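You operate a simulated robot arm through the tools that you are given. There is no shell and no other tool. Be economical: measure what you need, move in short steps, check, and stop when the job is done.

You are at the controls of a simulated robot arm. One attempt, no reset.

Task
Press the drain button seven three times. Take the black bundle from the top of the pump cabinet and leave it on the top of the steel ledge. Open the spares drawer, take the blue lead from the top of the capstan frame and put it in the inside of the spares drawer, then shut the drawer. Take the yellow roller on the top of the capstan frame and put it away on the top of the trough rack. Fetch the orange brush and set it on the low shelf of the care bench. Turn the step dial to 3.5 mm. Push the sizing drawer shut. Take the pink bottle and leave it on the plate on trough four. The order is free. Set down upright: yellow roller, pink bottle.

Only the result counts: the job must be done as asked and must still hold three seconds after the hand-in. Knocking over, shifting, dropping, spilling or breaking anything else fails it.

Robot
A 7-joint arm with a fingered hand on a trunk, on a base that drives. Base frame: it is fixed to the floor where the robot stands at the start and does not move with it; the origin is under the middle of the robot, x ahead of it, y to its left, z up; the surface under the hand at the start is at about z = 72. Lengths are in cm, angles in degrees, forces in N, time in s.
With the tool pointing down near the work surface it reaches from about 36 to 70 cm from the robot's upright axis, wherever it stands. Its first joint turns from -69.0 to 172.0 degrees. Places, roughly: black bundle (15x4x3 cm) [80, 120, 90]; blue lead (9x3x2 cm) [70, 220, 100]; drain button seven [50, 10, 80]; inside of the spares drawer [340, 350, 70]; low shelf of the care bench [-160, 430, 30]; orange brush (5x9x7 cm) [-150, 490, 90]; pink bottle (7x7x13 cm) [80, -230, 100]; plate on trough four (42x25 cm) [84, -54, 90]; sizing drawer [310, 790, 60]; spares drawer [330, 350, 80]; step dial [100, 630, 100]; top of the steel ledge (301x22 cm) [52, 6, 72]; top of the trough rack [340, -320, 80]; yellow roller (6x9x9 cm) [20, 260, 100]. Payload 3.2 kg.
Tool frame: the origin (TCP) lies between the finger pads and is the grasp point; the fingertips stand 2.6 cm ahead of it; z points along the fingers, y is the line along which they close. Largest opening 8.8 cm; the body of the gripper starts 3 cm behind the TCP. The gripper is a hand of 5 fingers: y runs from the thumb to the fingers, the wrist lies at [-1.6, -10.8, -17.2] in the tool frame, and closing takes about 1.5 s.
Orientation is told as [roll, pitch, yaw] about the base's x, y, z axes, in that order, counted from this pose: with the fingers straight down and the wrist toward the robot, the tool's x, y and z point along [0, 1, 0], [1, 0, 0] and [0, 0, -1] of the base frame.

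Tools
- The arm moves only by the tool move_arm. Its argument "commands" is a list of rows, each a list of 7 numbers: the closure in counts, from 0 (fully open) to 255 (shut), then the shift along the base's x, y, z in cm, then the turn, a rotation vector about the base's x, y, z in degrees. In form: [[hand, dx, dy, dz, wx, wy, wz], ...]. A call has 1 to 12 rows; each row is the pose to reach, as a shift and turn from the pose commanded when the call began. A row lasts 0.2 s, in which the tool goes at most 5 cm and 8.6 degrees; a call with a longer step from one row to the next is refused whole, and so is a gripper value outside its range. A pose out of reach is approached as far as the arm can. The call stops where the force on the tool passes 40 N (or 10 N more than at its start, if that is more) or the arm is blocked; 0.2 s more then pass. Each finger travels about 7.2 cm/s and halts on what it meets, pressing with about 26 N; the grip force reading is that of the motor and also rises with nothing between the fingers. The clock runs only during rows and for 0.2 s after the last one: add rows that repeat a pose to give the fingers time. It gives the time, the measured TCP pose, the force on the tool (base axes), the opening and the grip force at its end, in the units of the frame above (readings bear some noise), with the torque about the TCP (base axes, N m) and any sound that the robot's microphone picked up.
- Cameras (640 x 400 px; columns grow to the right, rows downward): "scene" is now at [12.86, -4.17, 132.34]; the picture's right is [-0.47, -0.88, -0.00], its down [-0.46, 0.25, -0.85] and it looks along [0.75, -0.40, -0.53] (base axes); focal length 224 px, centre (320, 200). "wrist" rides on the gripper at [6.7, -9.7, -11.7] in the tool frame; the picture's right is [-0.71, 0.33, -0.62], its down [-0.65, -0.65, 0.39] and it looks along [-0.28, 0.68, 0.68] (tool axes); focal length 234 px, centre (320, 200). There is no depth. A picture from a camera that has moved, and an enlarged one, comes with that camera's place and axes in the base frame and with its lens.
- get_image(camera): a new picture of that camera. The clock stands still meanwhile.
- move_column(by): slides the trunk up (or, below 0, down) by that many cm; the arm and the scene camera ride with it, the base frame stays. It gives what a move gives, with no picture.
- base_move(legs): drives the robot by 1 to 6 legs, each [ahead, left, turn to the left] in cm, cm and degrees, along the robot's own axes; the way and the turn of a leg run together, so that a leg with both is an arc; at most 150 cm and 180 degrees a leg. The arm and the cameras ride along, it lands a little off, and it stops where it bumps. It gives what a move gives.
- hand_shape(shape): the hand has 5 fingers and takes this shape, open, in about a second: jaw (thumb against the fingers, like two jaws); tri (thumb and two fingers); tip (a fingertip pinch); poke (one finger out to press); point (the index stretched); flat (the hand flat); cup (the hand cupped); fist (a fist). The gripper value then closes the fingers along that shape, each until it touches; the sizes above hold for jaw. It gives what a move gives, with no picture.
- head_to(pan, tilt): turns the head with the scene camera to pan (to the left, within 86 degrees either way) and tilt (down, from -29 to 69), counted from straight ahead of the robot. It gives what a move gives.
- close_up(camera, box): a new picture of the part [left, top, right, bottom] of that camera's present view, enlarged. The clock stands still meanwhile.
- sign_off(): hands the job in; it is judged then, once.

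Work in short steps. Places have to be worked out from the pictures, the camera data and where the tool is seen: move nearer, look again, correct. Check each grasp and each placing, and mend what went wrong. You have 217 turns and 218 pictures in all, those below and enlarged ones among them. Open the gripper and draw the arm clear of the work before you hand the job in, unless the task says otherwise.

The tools are called after "Request:" as a command line: name --pt "numbers of a row" for each row, then --argument value for the rest, lists and objects as JSON in quotes. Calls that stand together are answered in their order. move_arm: Moves the arm, as the interface text tells. Its arguments: {"type":"object","properties":{"commands":{"type":"array"}},"required":["commands"]} The other tools are called the same way: move_column (by) slides the trunk up or down; hand_shape (shape) gives the hand a shape; base_move (legs) drives the base; head_to (pan, tilt) turns the head that bears the scene camera; get_image (camera) takes a picture; close_up (camera, box) takes an enlarged picture of a part of a camera's view; sign_off () hands the job in.

At the start:

```text
time_s: 0.0
tool_pos: [49.22, -22.95, 123.67]
orientation: [0.0, -0.1, 0.1]
force: [0.3, 0.1, -0.8]
wrist_torque: [-0.02, 0.04, 0.02]
width: 8.77
grip_force: 0.1
shape: jaw
trunk travel left (down, up): [-62.5, 21.5]
robot x, y, heading: [-0.17, -0.5, -0.0]
head pan, tilt: [-27.8, 31.7]
```

scene: 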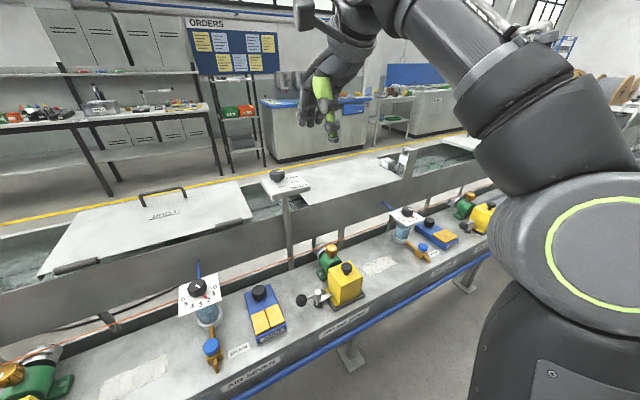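
wrist: 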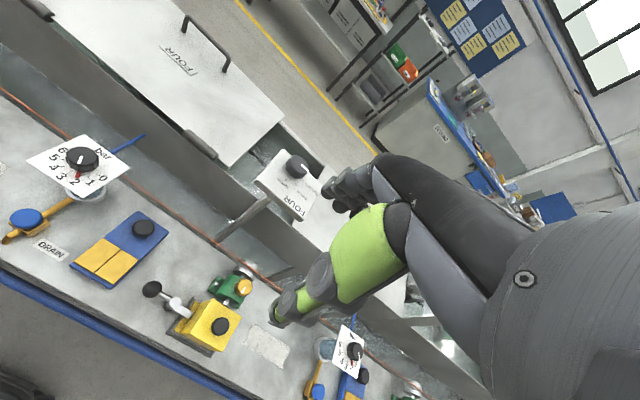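

I start by surveying the ledge ahead to find the drain buttons.

Request:
head_to --pan 10 --tilt 45

Request:
get_image --camera "scene"

Request:
head_to --pan 70 --tilt 25

Request:
get_image --camera "scene"

```text
time_s: 1.0
tool_pos: [49.24, -23.06, 123.66]
orientation: [0.0, -0.1, 0.0]
force: [0.2, 1.0, 0.1]
wrist_torque: [-0.02, 0.01, 0.0]
width: 8.78
grip_force: 0.1
shape: jaw
trunk travel left (down, up): [-62.5, 21.5]
robot x, y, heading: [0.05, 0.14, 0.1]
head pan, tilt: [10.0, 45.0]
```

```text
215 pictures are left
camera scene: at [12.94, 1.42, 130.35], right [0.17, -0.98, 0.0], down [-0.7, -0.12, -0.71], along [0.7, 0.12, -0.71], focal length 224 px, centre (320, 200)
```

scene: 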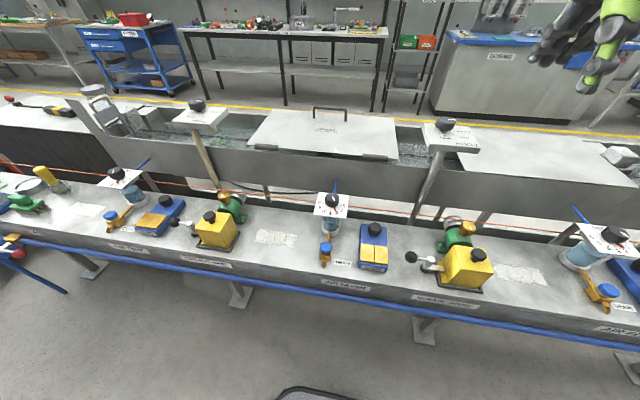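

```text
time_s: 2.3
tool_pos: [49.28, -22.9, 123.73]
orientation: [0.0, 0.0, 0.0]
force: [0.4, -0.3, 0.3]
wrist_torque: [-0.03, 0.0, 0.0]
width: 8.77
grip_force: 0.0
shape: jaw
trunk travel left (down, up): [-62.5, 21.5]
robot x, y, heading: [0.04, 0.01, -0.1]
head pan, tilt: [70.0, 25.0]
```

```text
214 pictures are left
camera scene: at [8.08, 8.67, 133.4], right [0.94, -0.34, 0.0], down [-0.14, -0.4, -0.91], along [0.31, 0.85, -0.42], focal length 224 px, centre (320, 200)
```

scene: 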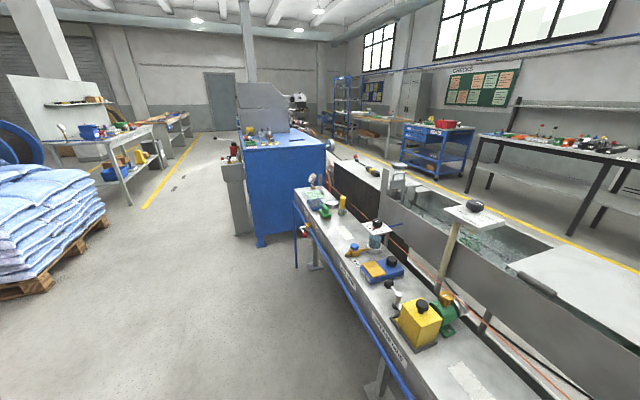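

Zooming in on the labels of the drain stations.

Request:
head_to --pan 10 --tilt 45

Request:
close_up --camera "scene" --box '[260, 180, 420, 280]'

Request:
close_up --camera "scene" --box '[60, 150, 260, 275]'

Request:
close_up --camera "scene" --box '[400, 190, 640, 340]'

Request:
close_up --camera "scene" --box '[0, 60, 240, 210]'

```text
time_s: 3.6
tool_pos: [49.26, -22.99, 123.53]
orientation: [-0.1, 0.0, 0.1]
force: [-0.7, -1.1, -1.0]
wrist_torque: [0.01, 0.01, -0.01]
width: 8.78
grip_force: 0.1
shape: jaw
trunk travel left (down, up): [-62.5, 21.5]
robot x, y, heading: [-0.04, -0.3, -0.0]
head pan, tilt: [10.0, 45.0]
```

```text
4.00 times, centred on (340, 230) of scene
camera zoom: at [12.93, 1.44, 130.35], right [0.17, -0.98, 0.0], down [-0.7, -0.12, -0.71], along [0.7, 0.12, -0.71], focal length 895 px, centre (240, 80)
```

zoom: 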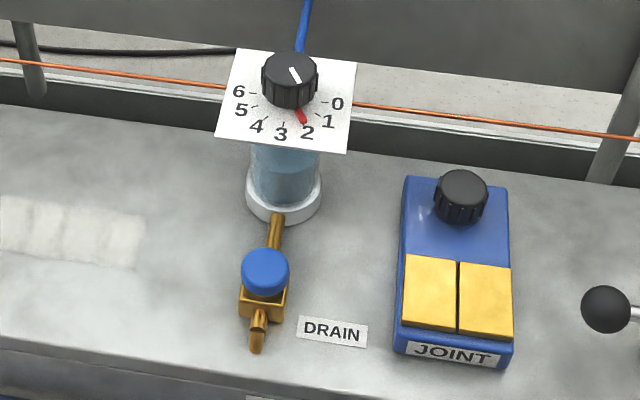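

```text
3.20 times, centred on (160, 212) of scene
camera zoom: at [12.93, 1.44, 130.35], right [0.17, -0.98, 0.0], down [-0.7, -0.12, -0.71], along [0.7, 0.12, -0.71], focal length 716 px, centre (832, 160)
```

zoom: 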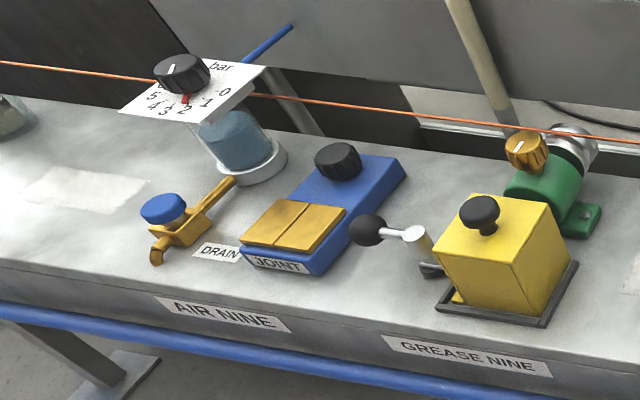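

```text
2.67 times, centred on (520, 265) of scene
camera zoom: at [12.93, 1.44, 130.35], right [0.17, -0.98, 0.0], down [-0.7, -0.12, -0.71], along [0.7, 0.12, -0.71], focal length 597 px, centre (-213, 27)
```

zoom: 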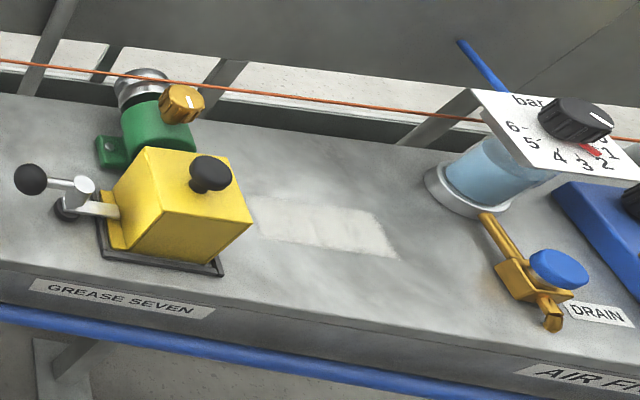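

```text
2.67 times, centred on (120, 135) of scene
camera zoom: at [12.93, 1.44, 130.35], right [0.17, -0.98, 0.0], down [-0.7, -0.12, -0.71], along [0.7, 0.12, -0.71], focal length 597 px, centre (853, 373)
```

zoom: 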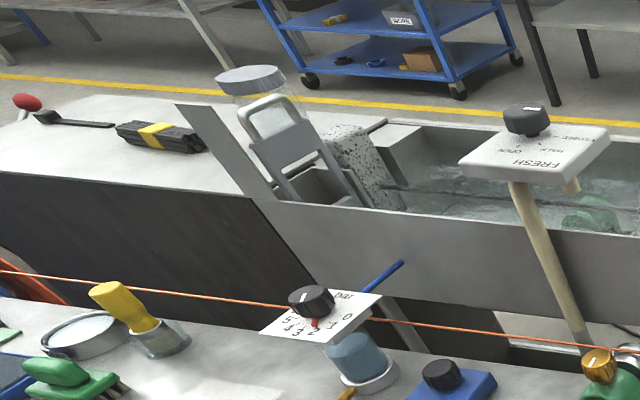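

The middle station is air seven; its blue drain cap is at about [46.6, 5.5, 78]. I take the poke shape and move above it.

Request:
hand_shape --shape "poke"

Request:
move_arm --pt "0 0 4.8 0 0 0 0" --pt "0 -1 9.6 0 0 0 0" --pt "0 -2 14.2 0 0 0 0" --pt "0 -2.5 19 0 0 0 0" --pt "0 -2.6 23.8 0 0 0 0" --pt "0 -2.6 28.5 0 0 0 0" --pt "0 -2.6 28.5 -4.8 0 0 0" --pt "0 -2.6 28.5 -9.6 0 0 0" --pt "0 -2.6 28.5 -14.4 0 0 0" --pt "0 -2.6 28.5 -19.2 0 0 0" --pt "0 -2.6 28.5 -24 0 0 0"

Request:
get_image --camera "scene"

Request:
get_image --camera "wrist"

```text
time_s: 4.5
tool_pos: [49.31, -22.94, 123.55]
orientation: [0.0, -0.1, 0.1]
force: [0.0, 0.3, -0.5]
wrist_torque: [0.02, 0.0, 0.02]
width: 0.0
grip_force: 0.0
shape: poke
trunk travel left (down, up): [-62.5, 21.5]
robot x, y, heading: [0.0, 0.21, -0.2]
head pan, tilt: [10.0, 45.0]
```

```text
time_s: 6.9
tool_pos: [46.54, 5.4, 99.36]
orientation: [-0.1, -0.1, 0.1]
force: [0.8, 0.3, -0.1]
wrist_torque: [-0.01, 0.03, -0.01]
width: 0.0
grip_force: 0.0
shape: poke
trunk travel left (down, up): [-62.5, 21.5]
robot x, y, heading: [-0.03, -0.04, -0.3]
head pan, tilt: [10.0, 45.0]
```

```text
209 pictures are left
camera scene: at [12.97, 1.49, 130.34], right [0.17, -0.98, 0.0], down [-0.7, -0.12, -0.71], along [0.7, 0.12, -0.71], focal length 224 px, centre (320, 200)
```

scene: 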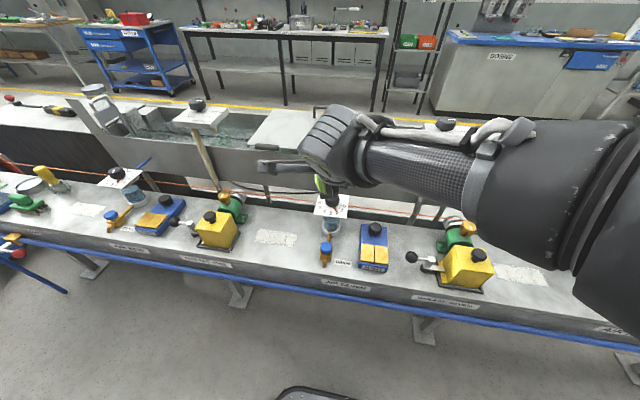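

```text
208 pictures are left
camera wrist: at [36.85, 12.06, 111.05], right [0.33, -0.71, 0.62], down [-0.65, -0.65, -0.39], along [0.68, -0.28, -0.68], focal length 234 px, centre (320, 200)
```

wrist: 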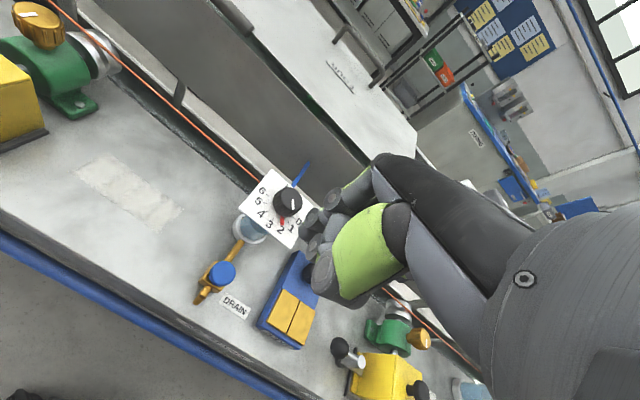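

Both views put the cap near [47.6, 5.7, 76.5]. I zoom to see where the fingertip is.

Request:
close_up --camera "scene" --box '[240, 90, 440, 290]'

Request:
close_up --camera "wrist" --box '[180, 140, 440, 340]'

```text
2.00 times, centred on (340, 190) of scene
camera zoom: at [12.97, 1.49, 130.34], right [0.17, -0.98, 0.0], down [-0.7, -0.12, -0.71], along [0.7, 0.12, -0.71], focal length 448 px, centre (280, 220)
```

zoom: 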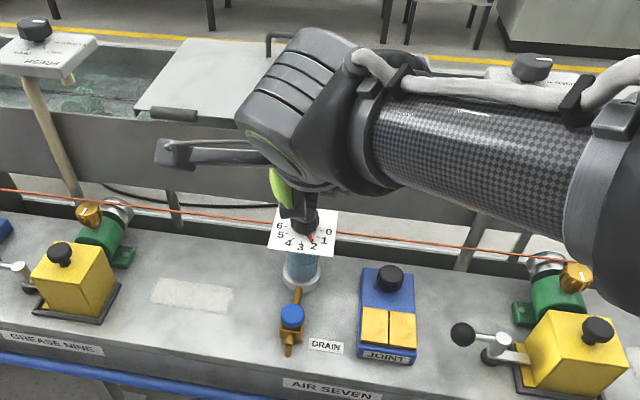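

```text
2.00 times, centred on (310, 240) of wrist
camera zoom: at [36.85, 12.06, 111.05], right [0.33, -0.71, 0.62], down [-0.65, -0.65, -0.39], along [0.68, -0.28, -0.68], focal length 468 px, centre (340, 120)
```

zoom: 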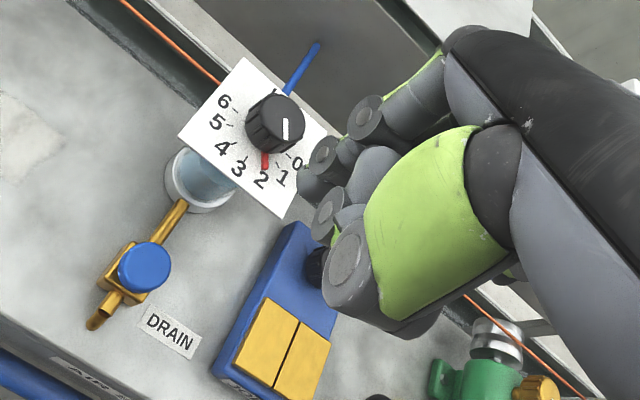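

The lever on the left is the wrist camera. I take a tighter zoom on the fingertip.

Request:
close_up --camera "scene" --box '[290, 160, 370, 210]'

Request:
move_arm --pt "0 0.5 0.3 -4.8 0 0 0" --pt "0 1.0 0.3 -9.0 0 0 0"

Request:
close_up --camera "scene" --box '[270, 160, 400, 290]'

Request:
close_up --camera "wrist" --box '[180, 140, 440, 340]'

```text
8.00 times, centred on (330, 185) of scene
camera zoom: at [12.97, 1.49, 130.34], right [0.17, -0.98, 0.0], down [-0.7, -0.12, -0.71], along [0.7, 0.12, -0.71], focal length 1791 px, centre (240, 320)
```

zoom: 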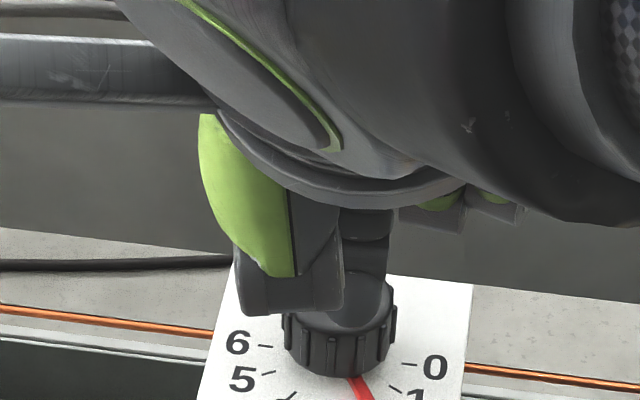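

```text
time_s: 7.5
tool_pos: [47.5, 5.69, 90.36]
orientation: [0.1, 0.0, 0.1]
force: [-0.5, -0.8, 0.0]
wrist_torque: [-0.05, -0.03, -0.01]
width: 0.0
grip_force: 0.1
shape: poke
trunk travel left (down, up): [-62.5, 21.5]
robot x, y, heading: [-0.29, 0.18, 0.2]
head pan, tilt: [10.0, 45.0]
```

```text
3.08 times, centred on (335, 225) of scene
camera zoom: at [12.98, 1.49, 130.34], right [0.17, -0.98, 0.0], down [-0.7, -0.12, -0.71], along [0.7, 0.12, -0.71], focal length 689 px, centre (274, 123)
```

zoom: 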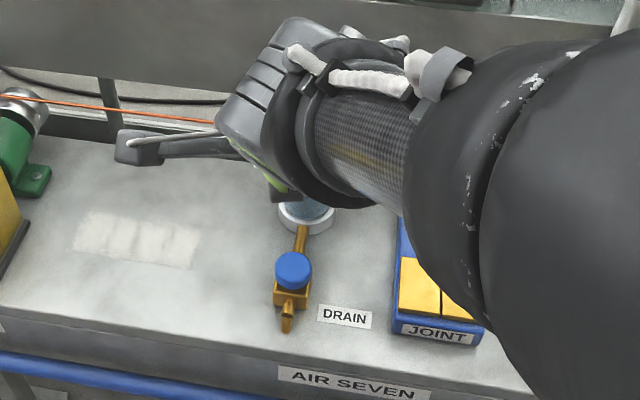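

```text
2.00 times, centred on (310, 240) of wrist
camera zoom: at [37.84, 12.47, 102.0], right [0.33, -0.71, 0.62], down [-0.65, -0.65, -0.39], along [0.68, -0.28, -0.68], focal length 468 px, centre (340, 120)
```

zoom: 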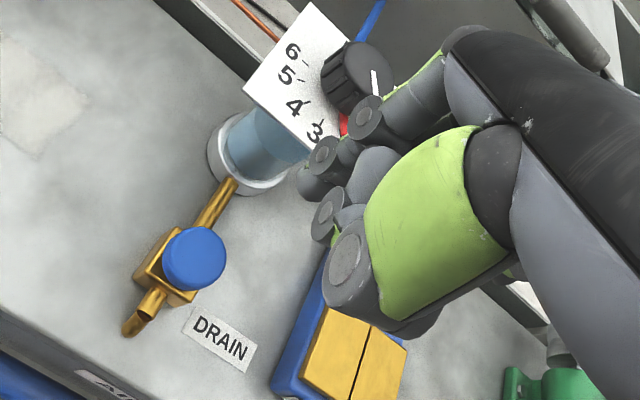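

The gauge plate (z≈89, x≥49) would foul a vertical hand, so I raise, back off 14 cm, and tilt the hand 45° to come in from the front.

Request:
move_arm --pt "0 0 0 4.8 0 0 0" --pt "0 0 0 9 0 0 0"

Request:
base_move --legs '[[-14, 0, 0]]'

Request:
move_arm --pt "0 2 0 0 0 -7.5 0" --pt "0 4 0 -2 0 -15 0" --pt "0 6 0 -4 0 -22.5 0" --pt "0 7 0 -6 0 -30 0" --pt "0 7 0 -8 0 -37.5 0" --pt "0 7 0 -10 0 -45 0" --pt "0 7 0 -10 0 -45 0"

Request:
get_image --camera "scene"

Request:
get_image --camera "wrist"

```text
time_s: 8.1
tool_pos: [47.46, 5.66, 99.52]
orientation: [-0.1, -0.1, 0.2]
force: [-0.3, 0.4, -0.2]
wrist_torque: [-0.01, 0.01, -0.03]
width: 0.01
grip_force: 0.0
shape: poke
trunk travel left (down, up): [-62.5, 21.5]
robot x, y, heading: [0.37, 0.19, 0.3]
head pan, tilt: [10.0, 45.0]
```

```text
time_s: 9.5
tool_pos: [33.57, 5.74, 99.65]
orientation: [-0.1, -0.1, 0.2]
force: [-0.9, 0.0, -0.3]
wrist_torque: [-0.02, 0.0, 0.02]
width: 0.02
grip_force: 0.1
shape: poke
trunk travel left (down, up): [-62.5, 21.5]
robot x, y, heading: [-13.82, -0.41, -0.2]
head pan, tilt: [10.0, 45.0]
```

```text
time_s: 11.1
tool_pos: [41.02, 5.5, 90.8]
orientation: [1.9, -46.0, -1.6]
force: [0.2, 0.4, -0.1]
wrist_torque: [-0.01, 0.01, 0.02]
width: 0.0
grip_force: 0.1
shape: poke
trunk travel left (down, up): [-62.5, 21.5]
robot x, y, heading: [-13.56, -0.0, 0.0]
head pan, tilt: [10.0, 45.0]
```

```text
202 pictures are left
camera scene: at [-1.0, 1.42, 130.35], right [0.17, -0.98, 0.0], down [-0.7, -0.12, -0.71], along [0.7, 0.12, -0.71], focal length 224 px, centre (320, 200)
```

scene: 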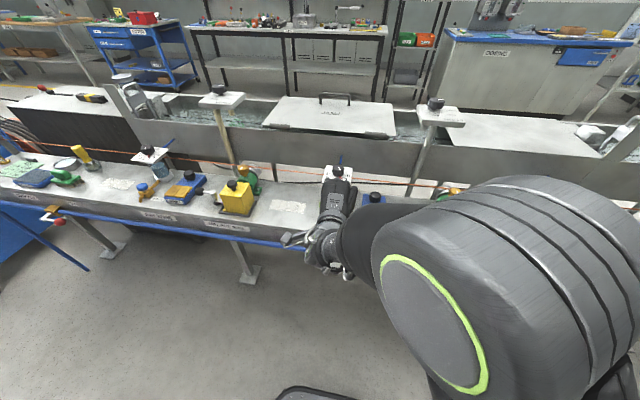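

```text
201 pictures are left
camera wrist: at [25.81, 12.35, 92.1], right [-0.22, -0.72, 0.66], down [-0.18, -0.63, -0.76], along [0.96, -0.28, 0.01], focal length 234 px, centre (320, 200)
```

wrist: 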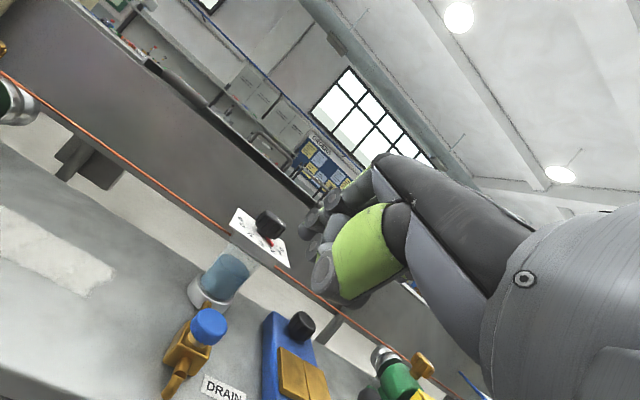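

Cap confirmed near [47.6, 6, 76.5]. Moving the tip to just above it.

Request:
move_arm --pt "0 2 0.2 -3 0 0 0" --pt "0 4 0.3 -6 0 0 0" --pt "0 4.7 0.4 -8 0 0 0" --pt "0 4.7 0.4 -8 0 0 0"

Request:
get_image --camera "wrist"

Request:
close_up --camera "scene" --box '[270, 140, 430, 300]'

```text
time_s: 12.1
tool_pos: [45.25, 6.35, 81.54]
orientation: [-0.2, -45.1, 0.2]
force: [-0.6, 0.6, -0.3]
wrist_torque: [0.0, 0.02, -0.03]
width: 0.0
grip_force: 0.0
shape: poke
trunk travel left (down, up): [-62.5, 21.5]
robot x, y, heading: [-13.77, -0.1, 0.1]
head pan, tilt: [10.0, 45.0]
```

```text
200 pictures are left
camera wrist: at [30.19, 13.01, 82.91], right [-0.21, -0.71, 0.68], down [-0.19, -0.65, -0.74], along [0.96, -0.28, 0.0], focal length 234 px, centre (320, 200)
```

wrist: 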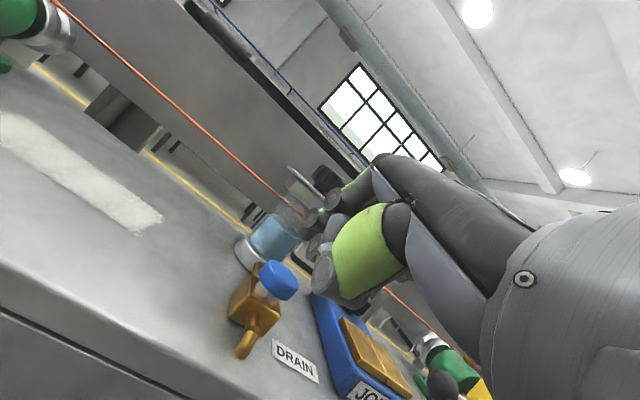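

```text
2.50 times, centred on (350, 220) of scene
camera zoom: at [-1.01, 1.45, 130.35], right [0.17, -0.98, 0.0], down [-0.7, -0.12, -0.71], along [0.7, 0.12, -0.71], focal length 560 px, centre (245, 150)
```

zoom: 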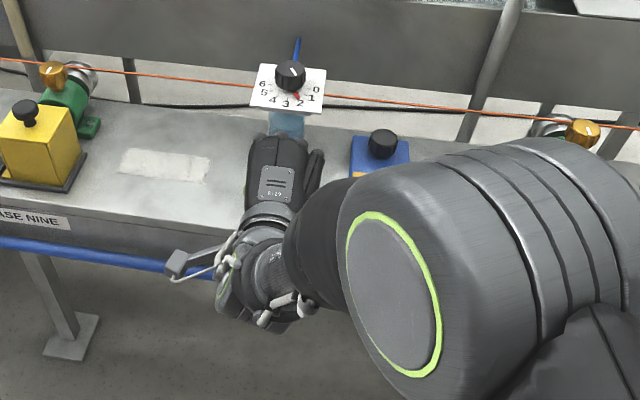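

Tip is about 3 cm above the cap. Descending gently onto it.

Request:
move_arm --pt "0 0.4 -0.3 -0.8 0 0 0" --pt "0 0.4 -0.3 -1.6 0 0 0" --pt "0 0.4 -0.3 -2.1 0 0 0" --pt "0 0.4 -0.3 -2.6 0 0 0" --pt "0 0.4 -0.3 -3.0 0 0 0"

Request:
close_up --camera "wrist" --box '[200, 150, 440, 350]'

```text
time_s: 13.3
tool_pos: [45.59, 5.78, 78.54]
orientation: [0.1, -45.1, 0.1]
force: [-0.1, 0.0, 1.0]
wrist_torque: [-0.02, -0.04, 0.03]
width: 0.01
grip_force: 0.1
shape: poke
trunk travel left (down, up): [-62.5, 21.5]
robot x, y, heading: [-14.01, -0.06, -0.1]
head pan, tilt: [10.0, 45.0]
```

```text
2.00 times, centred on (320, 250) of wrist
camera zoom: at [30.61, 12.5, 79.93], right [-0.21, -0.71, 0.68], down [-0.19, -0.65, -0.74], along [0.96, -0.28, 0.0], focal length 468 px, centre (320, 100)
```

zoom: 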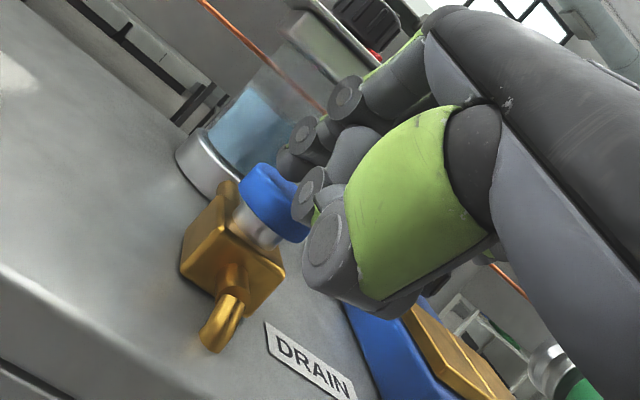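

No contact yet; continuing down slowly.

Request:
move_arm --pt "0 0 0 -0.3 0 0 0" --pt "0 0 0 -0.6 0 0 0" --pt "0 0 0 -0.9 0 0 0" --pt "0 0 0 -1.2 0 0 0"

Request:
close_up --camera "wrist" --box '[200, 150, 440, 350]'

```text
time_s: 14.3
tool_pos: [45.62, 5.73, 77.49]
orientation: [0.1, -45.3, 0.1]
force: [-1.8, -1.2, 9.4]
wrist_torque: [-0.02, -0.13, -0.02]
width: 0.02
grip_force: 0.0
shape: poke
trunk travel left (down, up): [-62.5, 21.5]
robot x, y, heading: [-13.99, -0.35, 0.3]
head pan, tilt: [10.0, 45.0]
heard: click
```

```text
2.00 times, centred on (320, 250) of wrist
camera zoom: at [30.54, 12.53, 78.92], right [-0.21, -0.71, 0.67], down [-0.18, -0.65, -0.74], along [0.96, -0.28, 0.01], focal length 468 px, centre (320, 100)
```

zoom: 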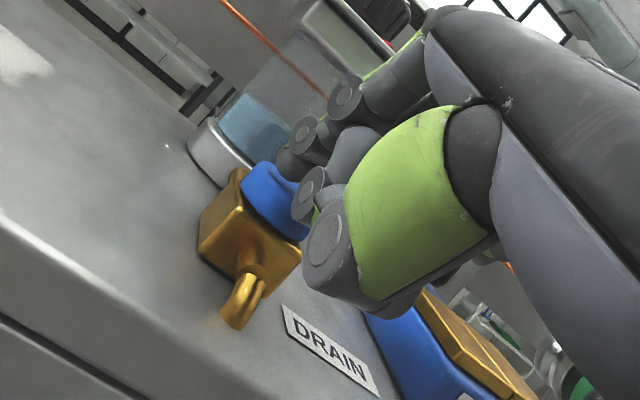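

A click, and the cap is seen sunk: one press. I release by lifting 1.6 cm and press again.

Request:
move_arm --pt "0 0 0 0.8 0 0 0" --pt "0 0 0 1.6 0 0 0" --pt "0 0 0 1.6 0 0 0"

Request:
move_arm --pt "0 0 0 -0.6 0 0 0" --pt "0 0 0 -1.0 0 0 0" --pt "0 0 0 -1.3 0 0 0" --pt "0 0 0 -1.6 0 0 0"

Request:
move_arm --pt "0 0 0 0.8 0 0 0" --pt "0 0 0 1.6 0 0 0" --pt "0 0 0 1.6 0 0 0"

```text
time_s: 15.1
tool_pos: [45.72, 5.84, 78.89]
orientation: [-0.1, -44.9, 0.1]
force: [0.1, 0.3, -0.2]
wrist_torque: [-0.02, -0.01, 0.03]
width: 0.0
grip_force: 0.1
shape: poke
trunk travel left (down, up): [-62.5, 21.5]
robot x, y, heading: [-13.51, 0.39, -0.1]
head pan, tilt: [10.0, 45.0]
```

```text
time_s: 16.1
tool_pos: [45.55, 5.81, 77.5]
orientation: [0.1, -45.5, -0.1]
force: [-3.4, 0.5, 12.1]
wrist_torque: [-0.08, -0.14, -0.01]
width: 0.0
grip_force: 0.1
shape: poke
trunk travel left (down, up): [-62.5, 21.5]
robot x, y, heading: [-14.15, -0.11, 0.2]
head pan, tilt: [10.0, 45.0]
heard: click
```

```text
time_s: 16.9
tool_pos: [45.72, 5.72, 78.88]
orientation: [-0.2, -45.0, 0.1]
force: [-0.4, 0.2, 0.6]
wrist_torque: [-0.02, 0.0, 0.01]
width: 0.0
grip_force: 0.0
shape: poke
trunk travel left (down, up): [-62.5, 21.5]
robot x, y, heading: [-13.64, 0.05, -0.2]
head pan, tilt: [10.0, 45.0]
```

Second click heard and released. Third press, then lift clear.

Request:
move_arm --pt "0 0 0 -0.6 0 0 0" --pt "0 0 0 -1.0 0 0 0" --pt "0 0 0 -1.3 0 0 0" --pt "0 0 0 -1.6 0 0 0"

Request:
move_arm --pt "0 0 0 1 0 0 0" --pt "0 -1 0 3 0 0 0" --pt "0 -4 0 6 0 0 0" --pt "0 -7 0 10 0 0 0" --pt "0 -8 0 14 0 0 0"

Request:
close_up --camera "wrist" --box '[100, 150, 340, 350]'

```text
time_s: 17.9
tool_pos: [45.57, 5.84, 77.65]
orientation: [-0.1, -45.4, 0.1]
force: [-2.5, -0.4, 10.2]
wrist_torque: [-0.11, -0.13, -0.03]
width: 0.0
grip_force: 0.1
shape: poke
trunk travel left (down, up): [-62.5, 21.5]
robot x, y, heading: [-14.01, 0.25, 0.0]
head pan, tilt: [10.0, 45.0]
heard: click
```

```text
time_s: 19.1
tool_pos: [37.72, 5.56, 91.4]
orientation: [-0.1, -45.2, 0.1]
force: [-0.2, 0.3, 0.3]
wrist_torque: [0.02, -0.01, 0.0]
width: 0.0
grip_force: 0.1
shape: poke
trunk travel left (down, up): [-62.5, 21.5]
robot x, y, heading: [-14.15, -0.12, 0.1]
head pan, tilt: [10.0, 45.0]
```

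```text
2.00 times, centred on (220, 250) of wrist
camera zoom: at [22.55, 12.31, 92.74], right [-0.21, -0.71, 0.68], down [-0.19, -0.65, -0.74], along [0.96, -0.28, 0.0], focal length 468 px, centre (520, 100)
```

zoom: 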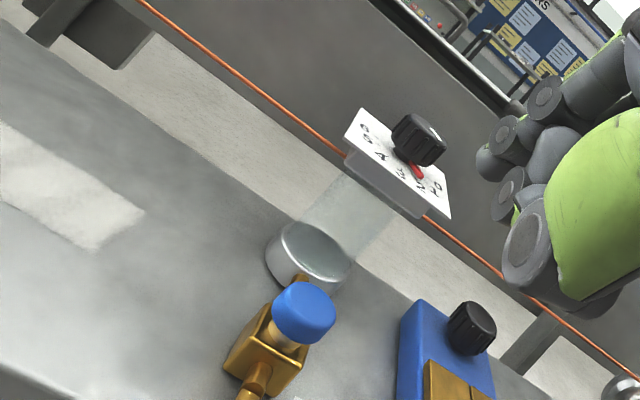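

All three clicks heard. Now I level the hand, restore jaw shape and drive left toward the pump cabinet.

Request:
move_arm --pt "0 0 0 3 0 7.5 0" --pt "0 0 0 6 0 15 0" --pt "0 0 0 9 0 22.5 0" --pt "0 0 0 12 0 30 0" --pt "0 0 0 15 0 37.5 0" --pt "0 0 0 18 0 45 0"

Request:
hand_shape --shape "jaw"

Request:
base_move --legs '[[0, 110, 0]]'

Request:
head_to --pan 5 --tilt 35

Request:
get_image --camera "scene"

```text
time_s: 20.5
tool_pos: [37.81, 5.87, 109.43]
orientation: [-0.1, 0.1, 0.0]
force: [0.3, 0.9, 0.5]
wrist_torque: [-0.03, -0.02, 0.05]
width: 0.0
grip_force: 0.1
shape: poke
trunk travel left (down, up): [-62.5, 21.5]
robot x, y, heading: [-13.92, -0.02, 0.1]
head pan, tilt: [10.0, 45.0]
```

```text
time_s: 21.4
tool_pos: [37.77, 5.81, 109.29]
orientation: [0.1, -0.1, 0.1]
force: [0.5, -0.4, 0.4]
wrist_torque: [-0.01, 0.01, -0.04]
width: 8.77
grip_force: 0.0
shape: jaw
trunk travel left (down, up): [-62.5, 21.5]
robot x, y, heading: [-13.81, 0.39, 0.0]
head pan, tilt: [10.0, 45.0]
```

```text
time_s: 26.9
tool_pos: [36.9, 115.35, 109.19]
orientation: [0.0, 0.0, 0.8]
force: [-0.4, -0.1, 0.7]
wrist_torque: [0.01, 0.04, 0.01]
width: 8.79
grip_force: 0.1
shape: jaw
trunk travel left (down, up): [-62.5, 21.5]
robot x, y, heading: [-14.54, 108.59, 0.9]
head pan, tilt: [10.0, 45.0]
```

```text
time_s: 27.7
tool_pos: [36.82, 115.28, 109.29]
orientation: [0.0, 0.0, 0.9]
force: [-1.0, 0.6, 0.1]
wrist_torque: [0.01, -0.01, 0.0]
width: 8.79
grip_force: 0.0
shape: jaw
trunk travel left (down, up): [-62.5, 21.5]
robot x, y, heading: [-14.23, 108.91, 0.8]
head pan, tilt: [5.0, 35.0]
```

```text
195 pictures are left
camera scene: at [-0.98, 109.74, 131.82], right [0.1, -0.99, 0.0], down [-0.57, -0.06, -0.82], along [0.81, 0.08, -0.57], focal length 224 px, centre (320, 200)
```

scene: 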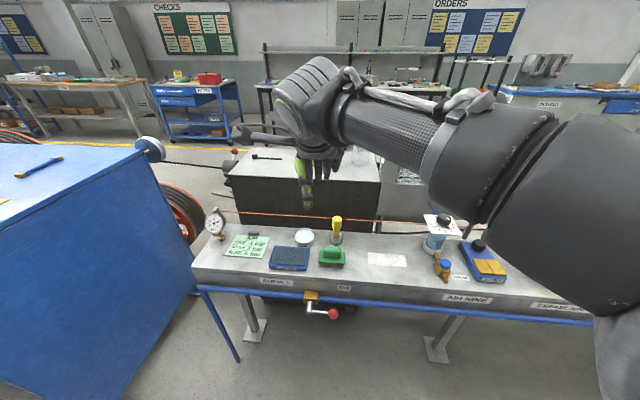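

The bundle is hidden behind the hand; I check the base clearance by looking down, and look through the wrist camera.

Request:
head_to --pan 5 --tilt 65

Request:
get_image --camera "scene"

Request:
get_image --camera "wrist"

```text
time_s: 28.6
tool_pos: [36.84, 115.29, 109.41]
orientation: [0.0, 0.0, 0.7]
force: [1.1, 0.5, 0.0]
wrist_torque: [0.01, -0.03, 0.02]
width: 8.78
grip_force: 0.0
shape: jaw
trunk travel left (down, up): [-62.5, 21.5]
robot x, y, heading: [-14.52, 108.87, 0.8]
head pan, tilt: [5.0, 65.0]
```

```text
194 pictures are left
camera scene: at [-3.69, 109.46, 127.85], right [0.1, -0.99, 0.0], down [-0.9, -0.09, -0.42], along [0.42, 0.04, -0.91], focal length 224 px, centre (320, 200)
```

scene: 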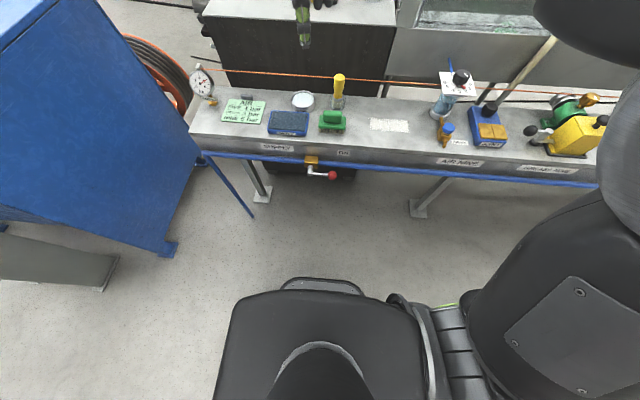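

```text
193 pictures are left
camera wrist: at [27.14, 121.86, 121.0], right [0.34, -0.7, 0.62], down [-0.64, -0.66, -0.39], along [0.68, -0.27, -0.68], focal length 234 px, centre (320, 200)
```

wrist: 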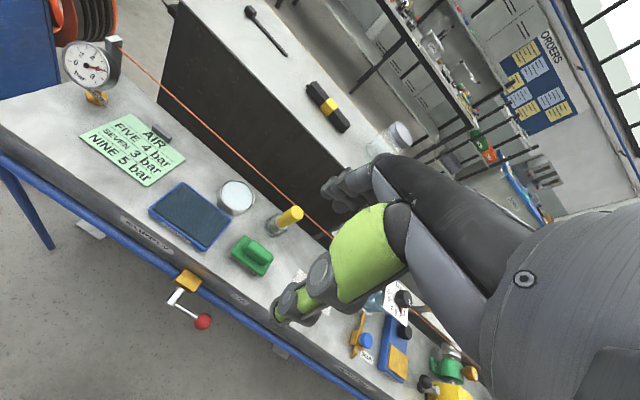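

Base front is ~19 cm ahead of the axis, so I can go to x≈12. Driving ahead 26 cm.

Request:
base_move --legs '[[26, 0, -0.8]]'

Request:
head_to --pan 10 --tilt 42

Request:
get_image --camera "scene"

Request:
get_image --camera "wrist"

```text
time_s: 30.5
tool_pos: [63.58, 114.87, 109.31]
orientation: [0.0, 0.0, 0.1]
force: [0.8, -0.4, -0.3]
wrist_torque: [-0.01, 0.02, -0.01]
width: 8.8
grip_force: 0.0
shape: jaw
trunk travel left (down, up): [-62.5, 21.5]
robot x, y, heading: [11.91, 109.12, -0.2]
head pan, tilt: [5.0, 65.0]
```

```text
time_s: 31.4
tool_pos: [63.44, 114.8, 109.31]
orientation: [0.1, -0.1, 0.2]
force: [-0.3, -0.2, 0.4]
wrist_torque: [0.01, -0.01, 0.02]
width: 8.77
grip_force: 0.1
shape: jaw
trunk travel left (down, up): [-62.5, 21.5]
robot x, y, heading: [12.04, 109.06, 0.1]
head pan, tilt: [10.0, 42.0]
```

```text
192 pictures are left
camera scene: at [25.02, 110.44, 130.77], right [0.17, -0.98, 0.0], down [-0.66, -0.12, -0.74], along [0.73, 0.13, -0.67], focal length 224 px, centre (320, 200)
```

scene: 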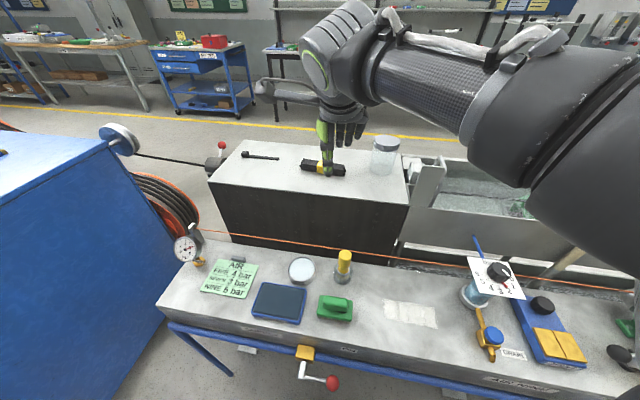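

```text
191 pictures are left
camera wrist: at [53.82, 121.53, 121.02], right [0.33, -0.71, 0.62], down [-0.65, -0.65, -0.39], along [0.68, -0.28, -0.68], focal length 234 px, centre (320, 200)
```

wrist: 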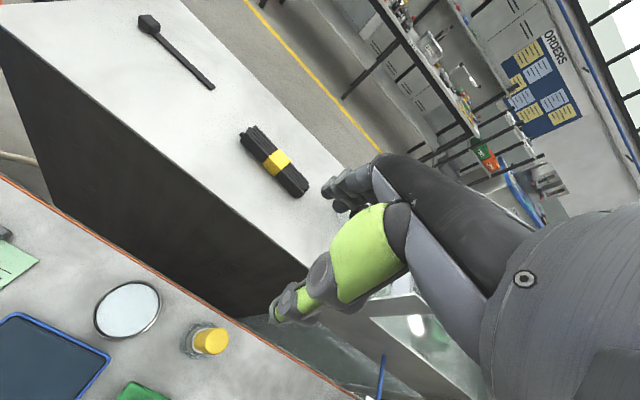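

Bundle at about [81.8, 120.2, 91.5], long axis near y. I move above it with a slight yaw and look again.

Request:
move_arm --pt "0 4.5 1.5 0 0 0 -4" --pt "0 9 3 0 0 0 -8" --pt "0 13.5 4.5 0 0 0 -8" --pt "0 18 5.4 -2 0 0 -8" --pt "0 18.2 5.4 -6 0 0 -8" --pt "0 18.2 5.4 -9 0 0 -8" --pt "0 18.2 5.4 -9 0 0 -8"

Request:
get_image --camera "scene"

Request:
get_image --camera "wrist"

```text
time_s: 33.0
tool_pos: [76.89, 117.44, 98.86]
orientation: [0.0, -0.2, -7.9]
force: [-0.5, 0.4, 0.0]
wrist_torque: [-0.03, -0.01, -0.04]
width: 8.78
grip_force: 0.1
shape: jaw
out of reach, approached as far as the arm can: row 2, 3, 4, 5, 6, 7
trunk travel left (down, up): [-62.5, 21.5]
robot x, y, heading: [11.89, 109.25, 0.4]
head pan, tilt: [10.0, 42.0]
```

```text
190 pictures are left
camera scene: at [24.97, 110.44, 130.79], right [0.17, -0.98, 0.0], down [-0.66, -0.12, -0.74], along [0.73, 0.13, -0.67], focal length 224 px, centre (320, 200)
```

scene: 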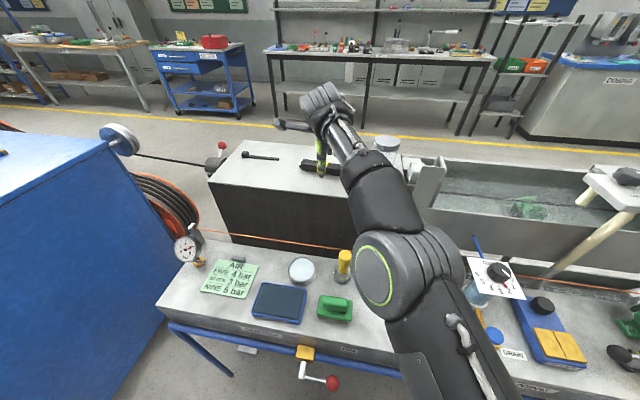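

```text
189 pictures are left
camera wrist: at [68.28, 125.43, 110.57], right [0.23, -0.75, 0.62], down [-0.74, -0.55, -0.39], along [0.64, -0.37, -0.68], focal length 234 px, centre (320, 200)
```

wrist: 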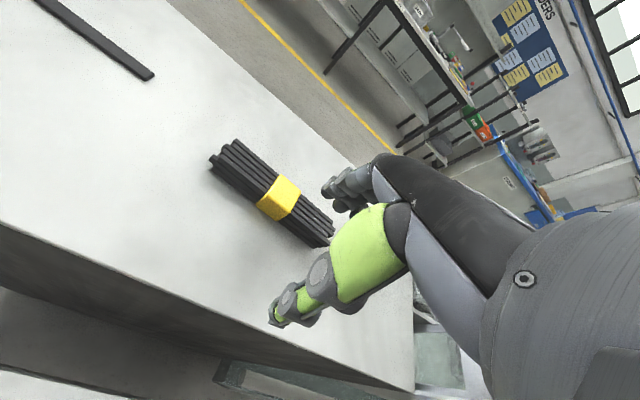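

The arm falls ~5 cm short. I shift the base 3 cm ahead and 8 cm left, then tilt the hand 12° forward.

Request:
base_move --legs '[[3, 8, 0]]'

Request:
move_arm --pt "0 0 0 2 0 0 0" --pt "0 0 0 2 0 0 0"

```text
time_s: 34.1
tool_pos: [80.09, 125.8, 98.94]
orientation: [0.1, -0.1, -7.9]
force: [-0.5, 0.4, -0.6]
wrist_torque: [-0.01, -0.02, -0.02]
width: 8.81
grip_force: 0.1
shape: jaw
trunk travel left (down, up): [-62.5, 21.5]
robot x, y, heading: [14.57, 116.94, 0.0]
head pan, tilt: [10.0, 42.0]
```

```text
time_s: 34.7
tool_pos: [79.47, 125.44, 100.7]
orientation: [0.0, 0.0, -8.0]
force: [-0.7, 0.4, 0.8]
wrist_torque: [0.02, 0.0, 0.01]
width: 8.78
grip_force: 0.0
shape: jaw
out of reach, approached as far as the arm can: row 1, 2
trunk travel left (down, up): [-62.5, 21.5]
robot x, y, heading: [14.44, 117.05, -0.1]
head pan, tilt: [10.0, 42.0]
```

Lowering helps the reach. Moving over the bundle with a 12° tilt, at z≈97.

Request:
move_arm --pt "0 0 -2.5 -1 0 -6 0" --pt "0 1.2 -5.4 -3 0 -12 0" --pt "0 1.8 -5.4 -4 0 -12 0" --pt "0 1.8 -5.4 -4 0 -12 0" --pt "0 1.8 -5.4 -4 0 -12 0"

Request:
get_image --camera "wrist"

Request:
close_up --camera "scene" --box '[240, 100, 440, 225]'

```text
time_s: 35.9
tool_pos: [81.06, 119.94, 96.61]
orientation: [1.7, -12.0, -8.1]
force: [0.4, 0.6, 1.1]
wrist_torque: [0.04, 0.0, 0.01]
width: 8.79
grip_force: 0.0
shape: jaw
trunk travel left (down, up): [-62.5, 21.5]
robot x, y, heading: [14.82, 117.21, 0.1]
head pan, tilt: [10.0, 42.0]
```

```text
188 pictures are left
camera wrist: at [70.22, 127.92, 106.19], right [0.1, -0.75, 0.66], down [-0.64, -0.55, -0.53], along [0.76, -0.37, -0.53], focal length 234 px, centre (320, 200)
```

wrist: 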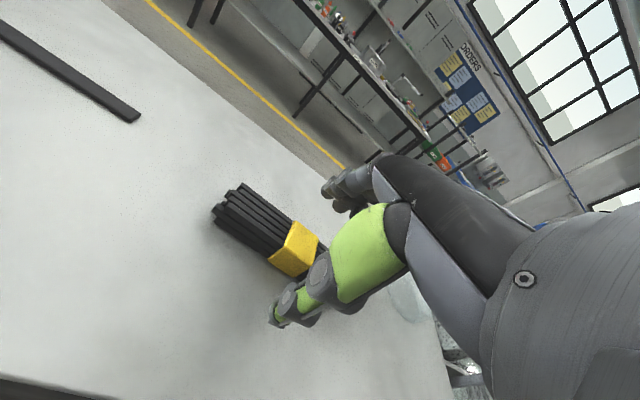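

```text
3.20 times, centred on (340, 162) of scene
camera zoom: at [27.94, 118.59, 130.78], right [0.17, -0.98, 0.0], down [-0.66, -0.12, -0.74], along [0.73, 0.13, -0.67], focal length 716 px, centre (256, 320)
```

zoom: 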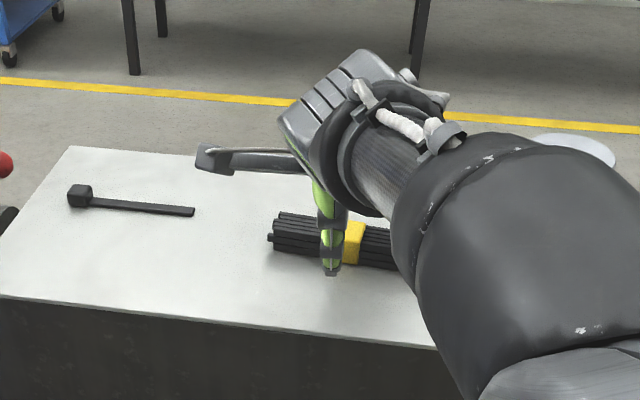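

Band centre at [83, 119.4, 91.5]. Shifting over it and descending.

Request:
move_arm --pt "0 1.4 -0.4 0 0 0 0" --pt "0 1.7 -0.5 -1 0 0 0" --pt "0 1.8 -0.5 -2 0 0 0" --pt "0 1.8 -0.5 -2.5 0 0 0" --pt "0 1.8 -0.5 -2.8 0 0 0"

Request:
close_up --camera "scene" --box '[240, 100, 440, 225]'

Request:
close_up --camera "wrist" --box '[180, 140, 440, 340]'

```text
time_s: 37.1
tool_pos: [83.05, 119.38, 94.26]
orientation: [2.0, -12.1, -8.2]
force: [0.1, 0.7, 5.8]
wrist_torque: [0.08, 0.28, 0.0]
width: 8.81
grip_force: 0.0
shape: jaw
trunk travel left (down, up): [-62.5, 21.5]
robot x, y, heading: [15.07, 116.94, 0.4]
head pan, tilt: [10.0, 42.0]
```

```text
3.20 times, centred on (340, 162) of scene
camera zoom: at [27.82, 118.58, 130.8], right [0.18, -0.98, 0.0], down [-0.66, -0.12, -0.74], along [0.73, 0.13, -0.67], focal length 716 px, centre (256, 320)
```

zoom: 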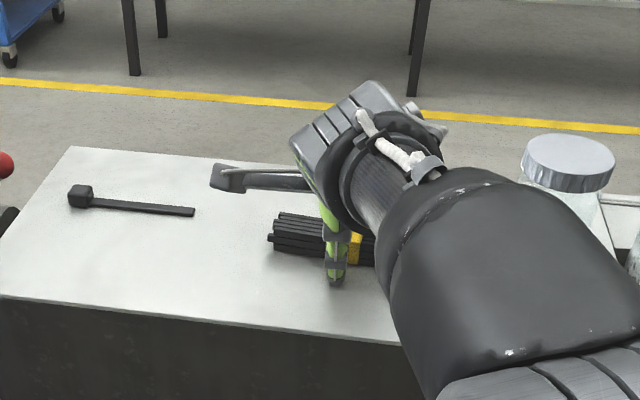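

```text
2.00 times, centred on (310, 240) of wrist
camera zoom: at [72.03, 127.48, 103.75], right [0.09, -0.75, 0.66], down [-0.64, -0.55, -0.54], along [0.76, -0.37, -0.53], focal length 468 px, centre (340, 120)
```

zoom: 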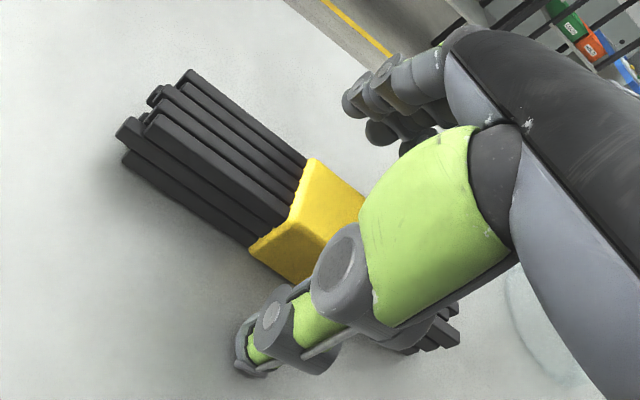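

The thumb touches the cabinet top (5.8 N) just in front of the bundle. Lifting 0.3 cm and closing.

Request:
move_arm --pt "60 0 0 0.4 0 0 0" --pt "120 0 0 0.3 0 0 0" --pt "180 0 0 0.2 0 0 0" --pt "255 0 0 0.2 0 0 0" --pt "255 0 0 0.2 0 0 0" --pt "255 0 0 0.2 0 0 0" --pt "255 0 0 0.2 0 0 0" --pt "255 0 0 0.2 0 0 0"

Request:
close_up --camera "wrist" --box '[180, 140, 440, 340]'

```text
time_s: 38.9
tool_pos: [83.14, 118.99, 94.21]
orientation: [2.3, -11.9, -8.7]
force: [1.8, 0.8, 7.6]
wrist_torque: [0.04, 0.05, 0.08]
width: 2.74
grip_force: 26.1
shape: jaw
trunk travel left (down, up): [-62.5, 21.5]
robot x, y, heading: [14.39, 117.0, 0.4]
head pan, tilt: [10.0, 42.0]
```

```text
2.00 times, centred on (310, 240) of wrist
camera zoom: at [72.27, 127.0, 103.96], right [0.09, -0.75, 0.65], down [-0.64, -0.54, -0.54], along [0.76, -0.37, -0.53], focal length 468 px, centre (340, 120)
```

zoom: 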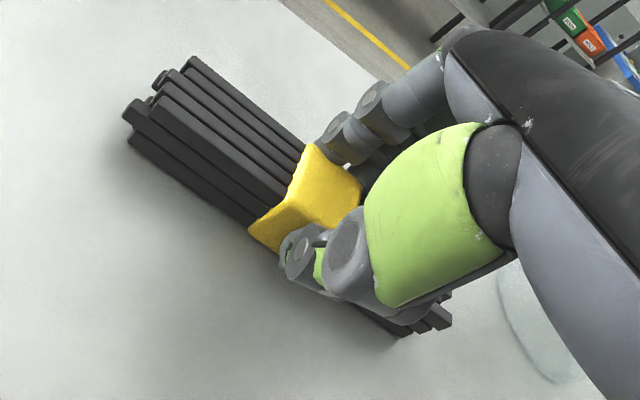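

Grip force at 26 N with the band held. Lifting and drawing back.

Request:
move_arm --pt "255 -0.5 0 2 0 0 0" --pt "255 -1.5 0 5 0 0 0" --pt "255 -4 0 8 0 0 0" --pt "255 -8 0 11 0 0 0" --pt "255 -12 0 12 0 6 0" --pt "255 -16 0 12 0 12 0"

Request:
get_image --camera "wrist"

Request:
get_image --camera "scene"

```text
time_s: 40.3
tool_pos: [66.93, 119.36, 106.08]
orientation: [-0.1, 0.0, -7.7]
force: [0.3, 0.3, -0.4]
wrist_torque: [0.02, 0.03, 0.03]
width: 2.76
grip_force: 25.8
shape: jaw
trunk travel left (down, up): [-62.5, 21.5]
robot x, y, heading: [15.24, 116.84, 0.2]
head pan, tilt: [10.0, 42.0]
```

```text
183 pictures are left
camera wrist: at [58.38, 127.41, 117.7], right [0.23, -0.75, 0.62], down [-0.74, -0.55, -0.39], along [0.64, -0.37, -0.68], focal length 234 px, centre (320, 200)
```

wrist: 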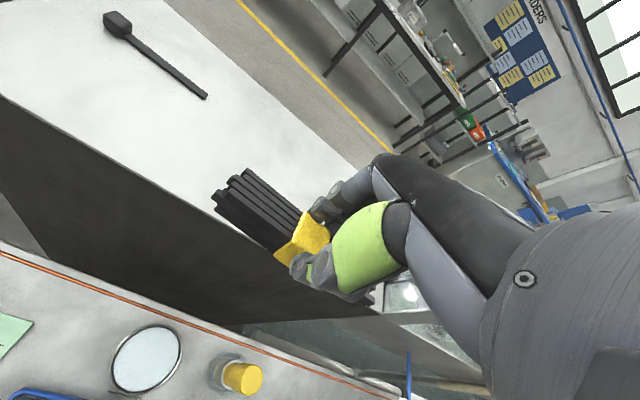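

```text
182 pictures are left
camera scene: at [27.86, 118.38, 130.78], right [0.17, -0.98, 0.0], down [-0.66, -0.12, -0.74], along [0.73, 0.13, -0.67], focal length 224 px, centre (320, 200)
```

scene: 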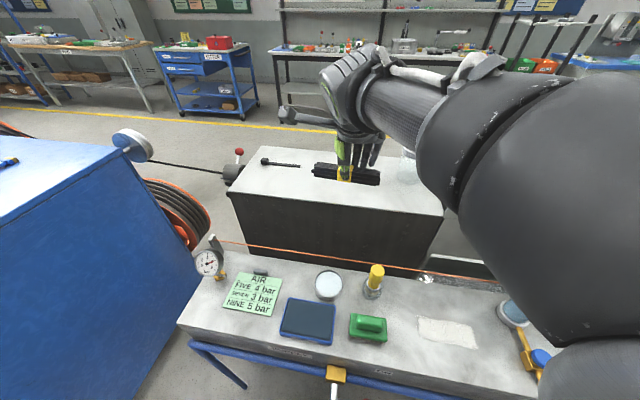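

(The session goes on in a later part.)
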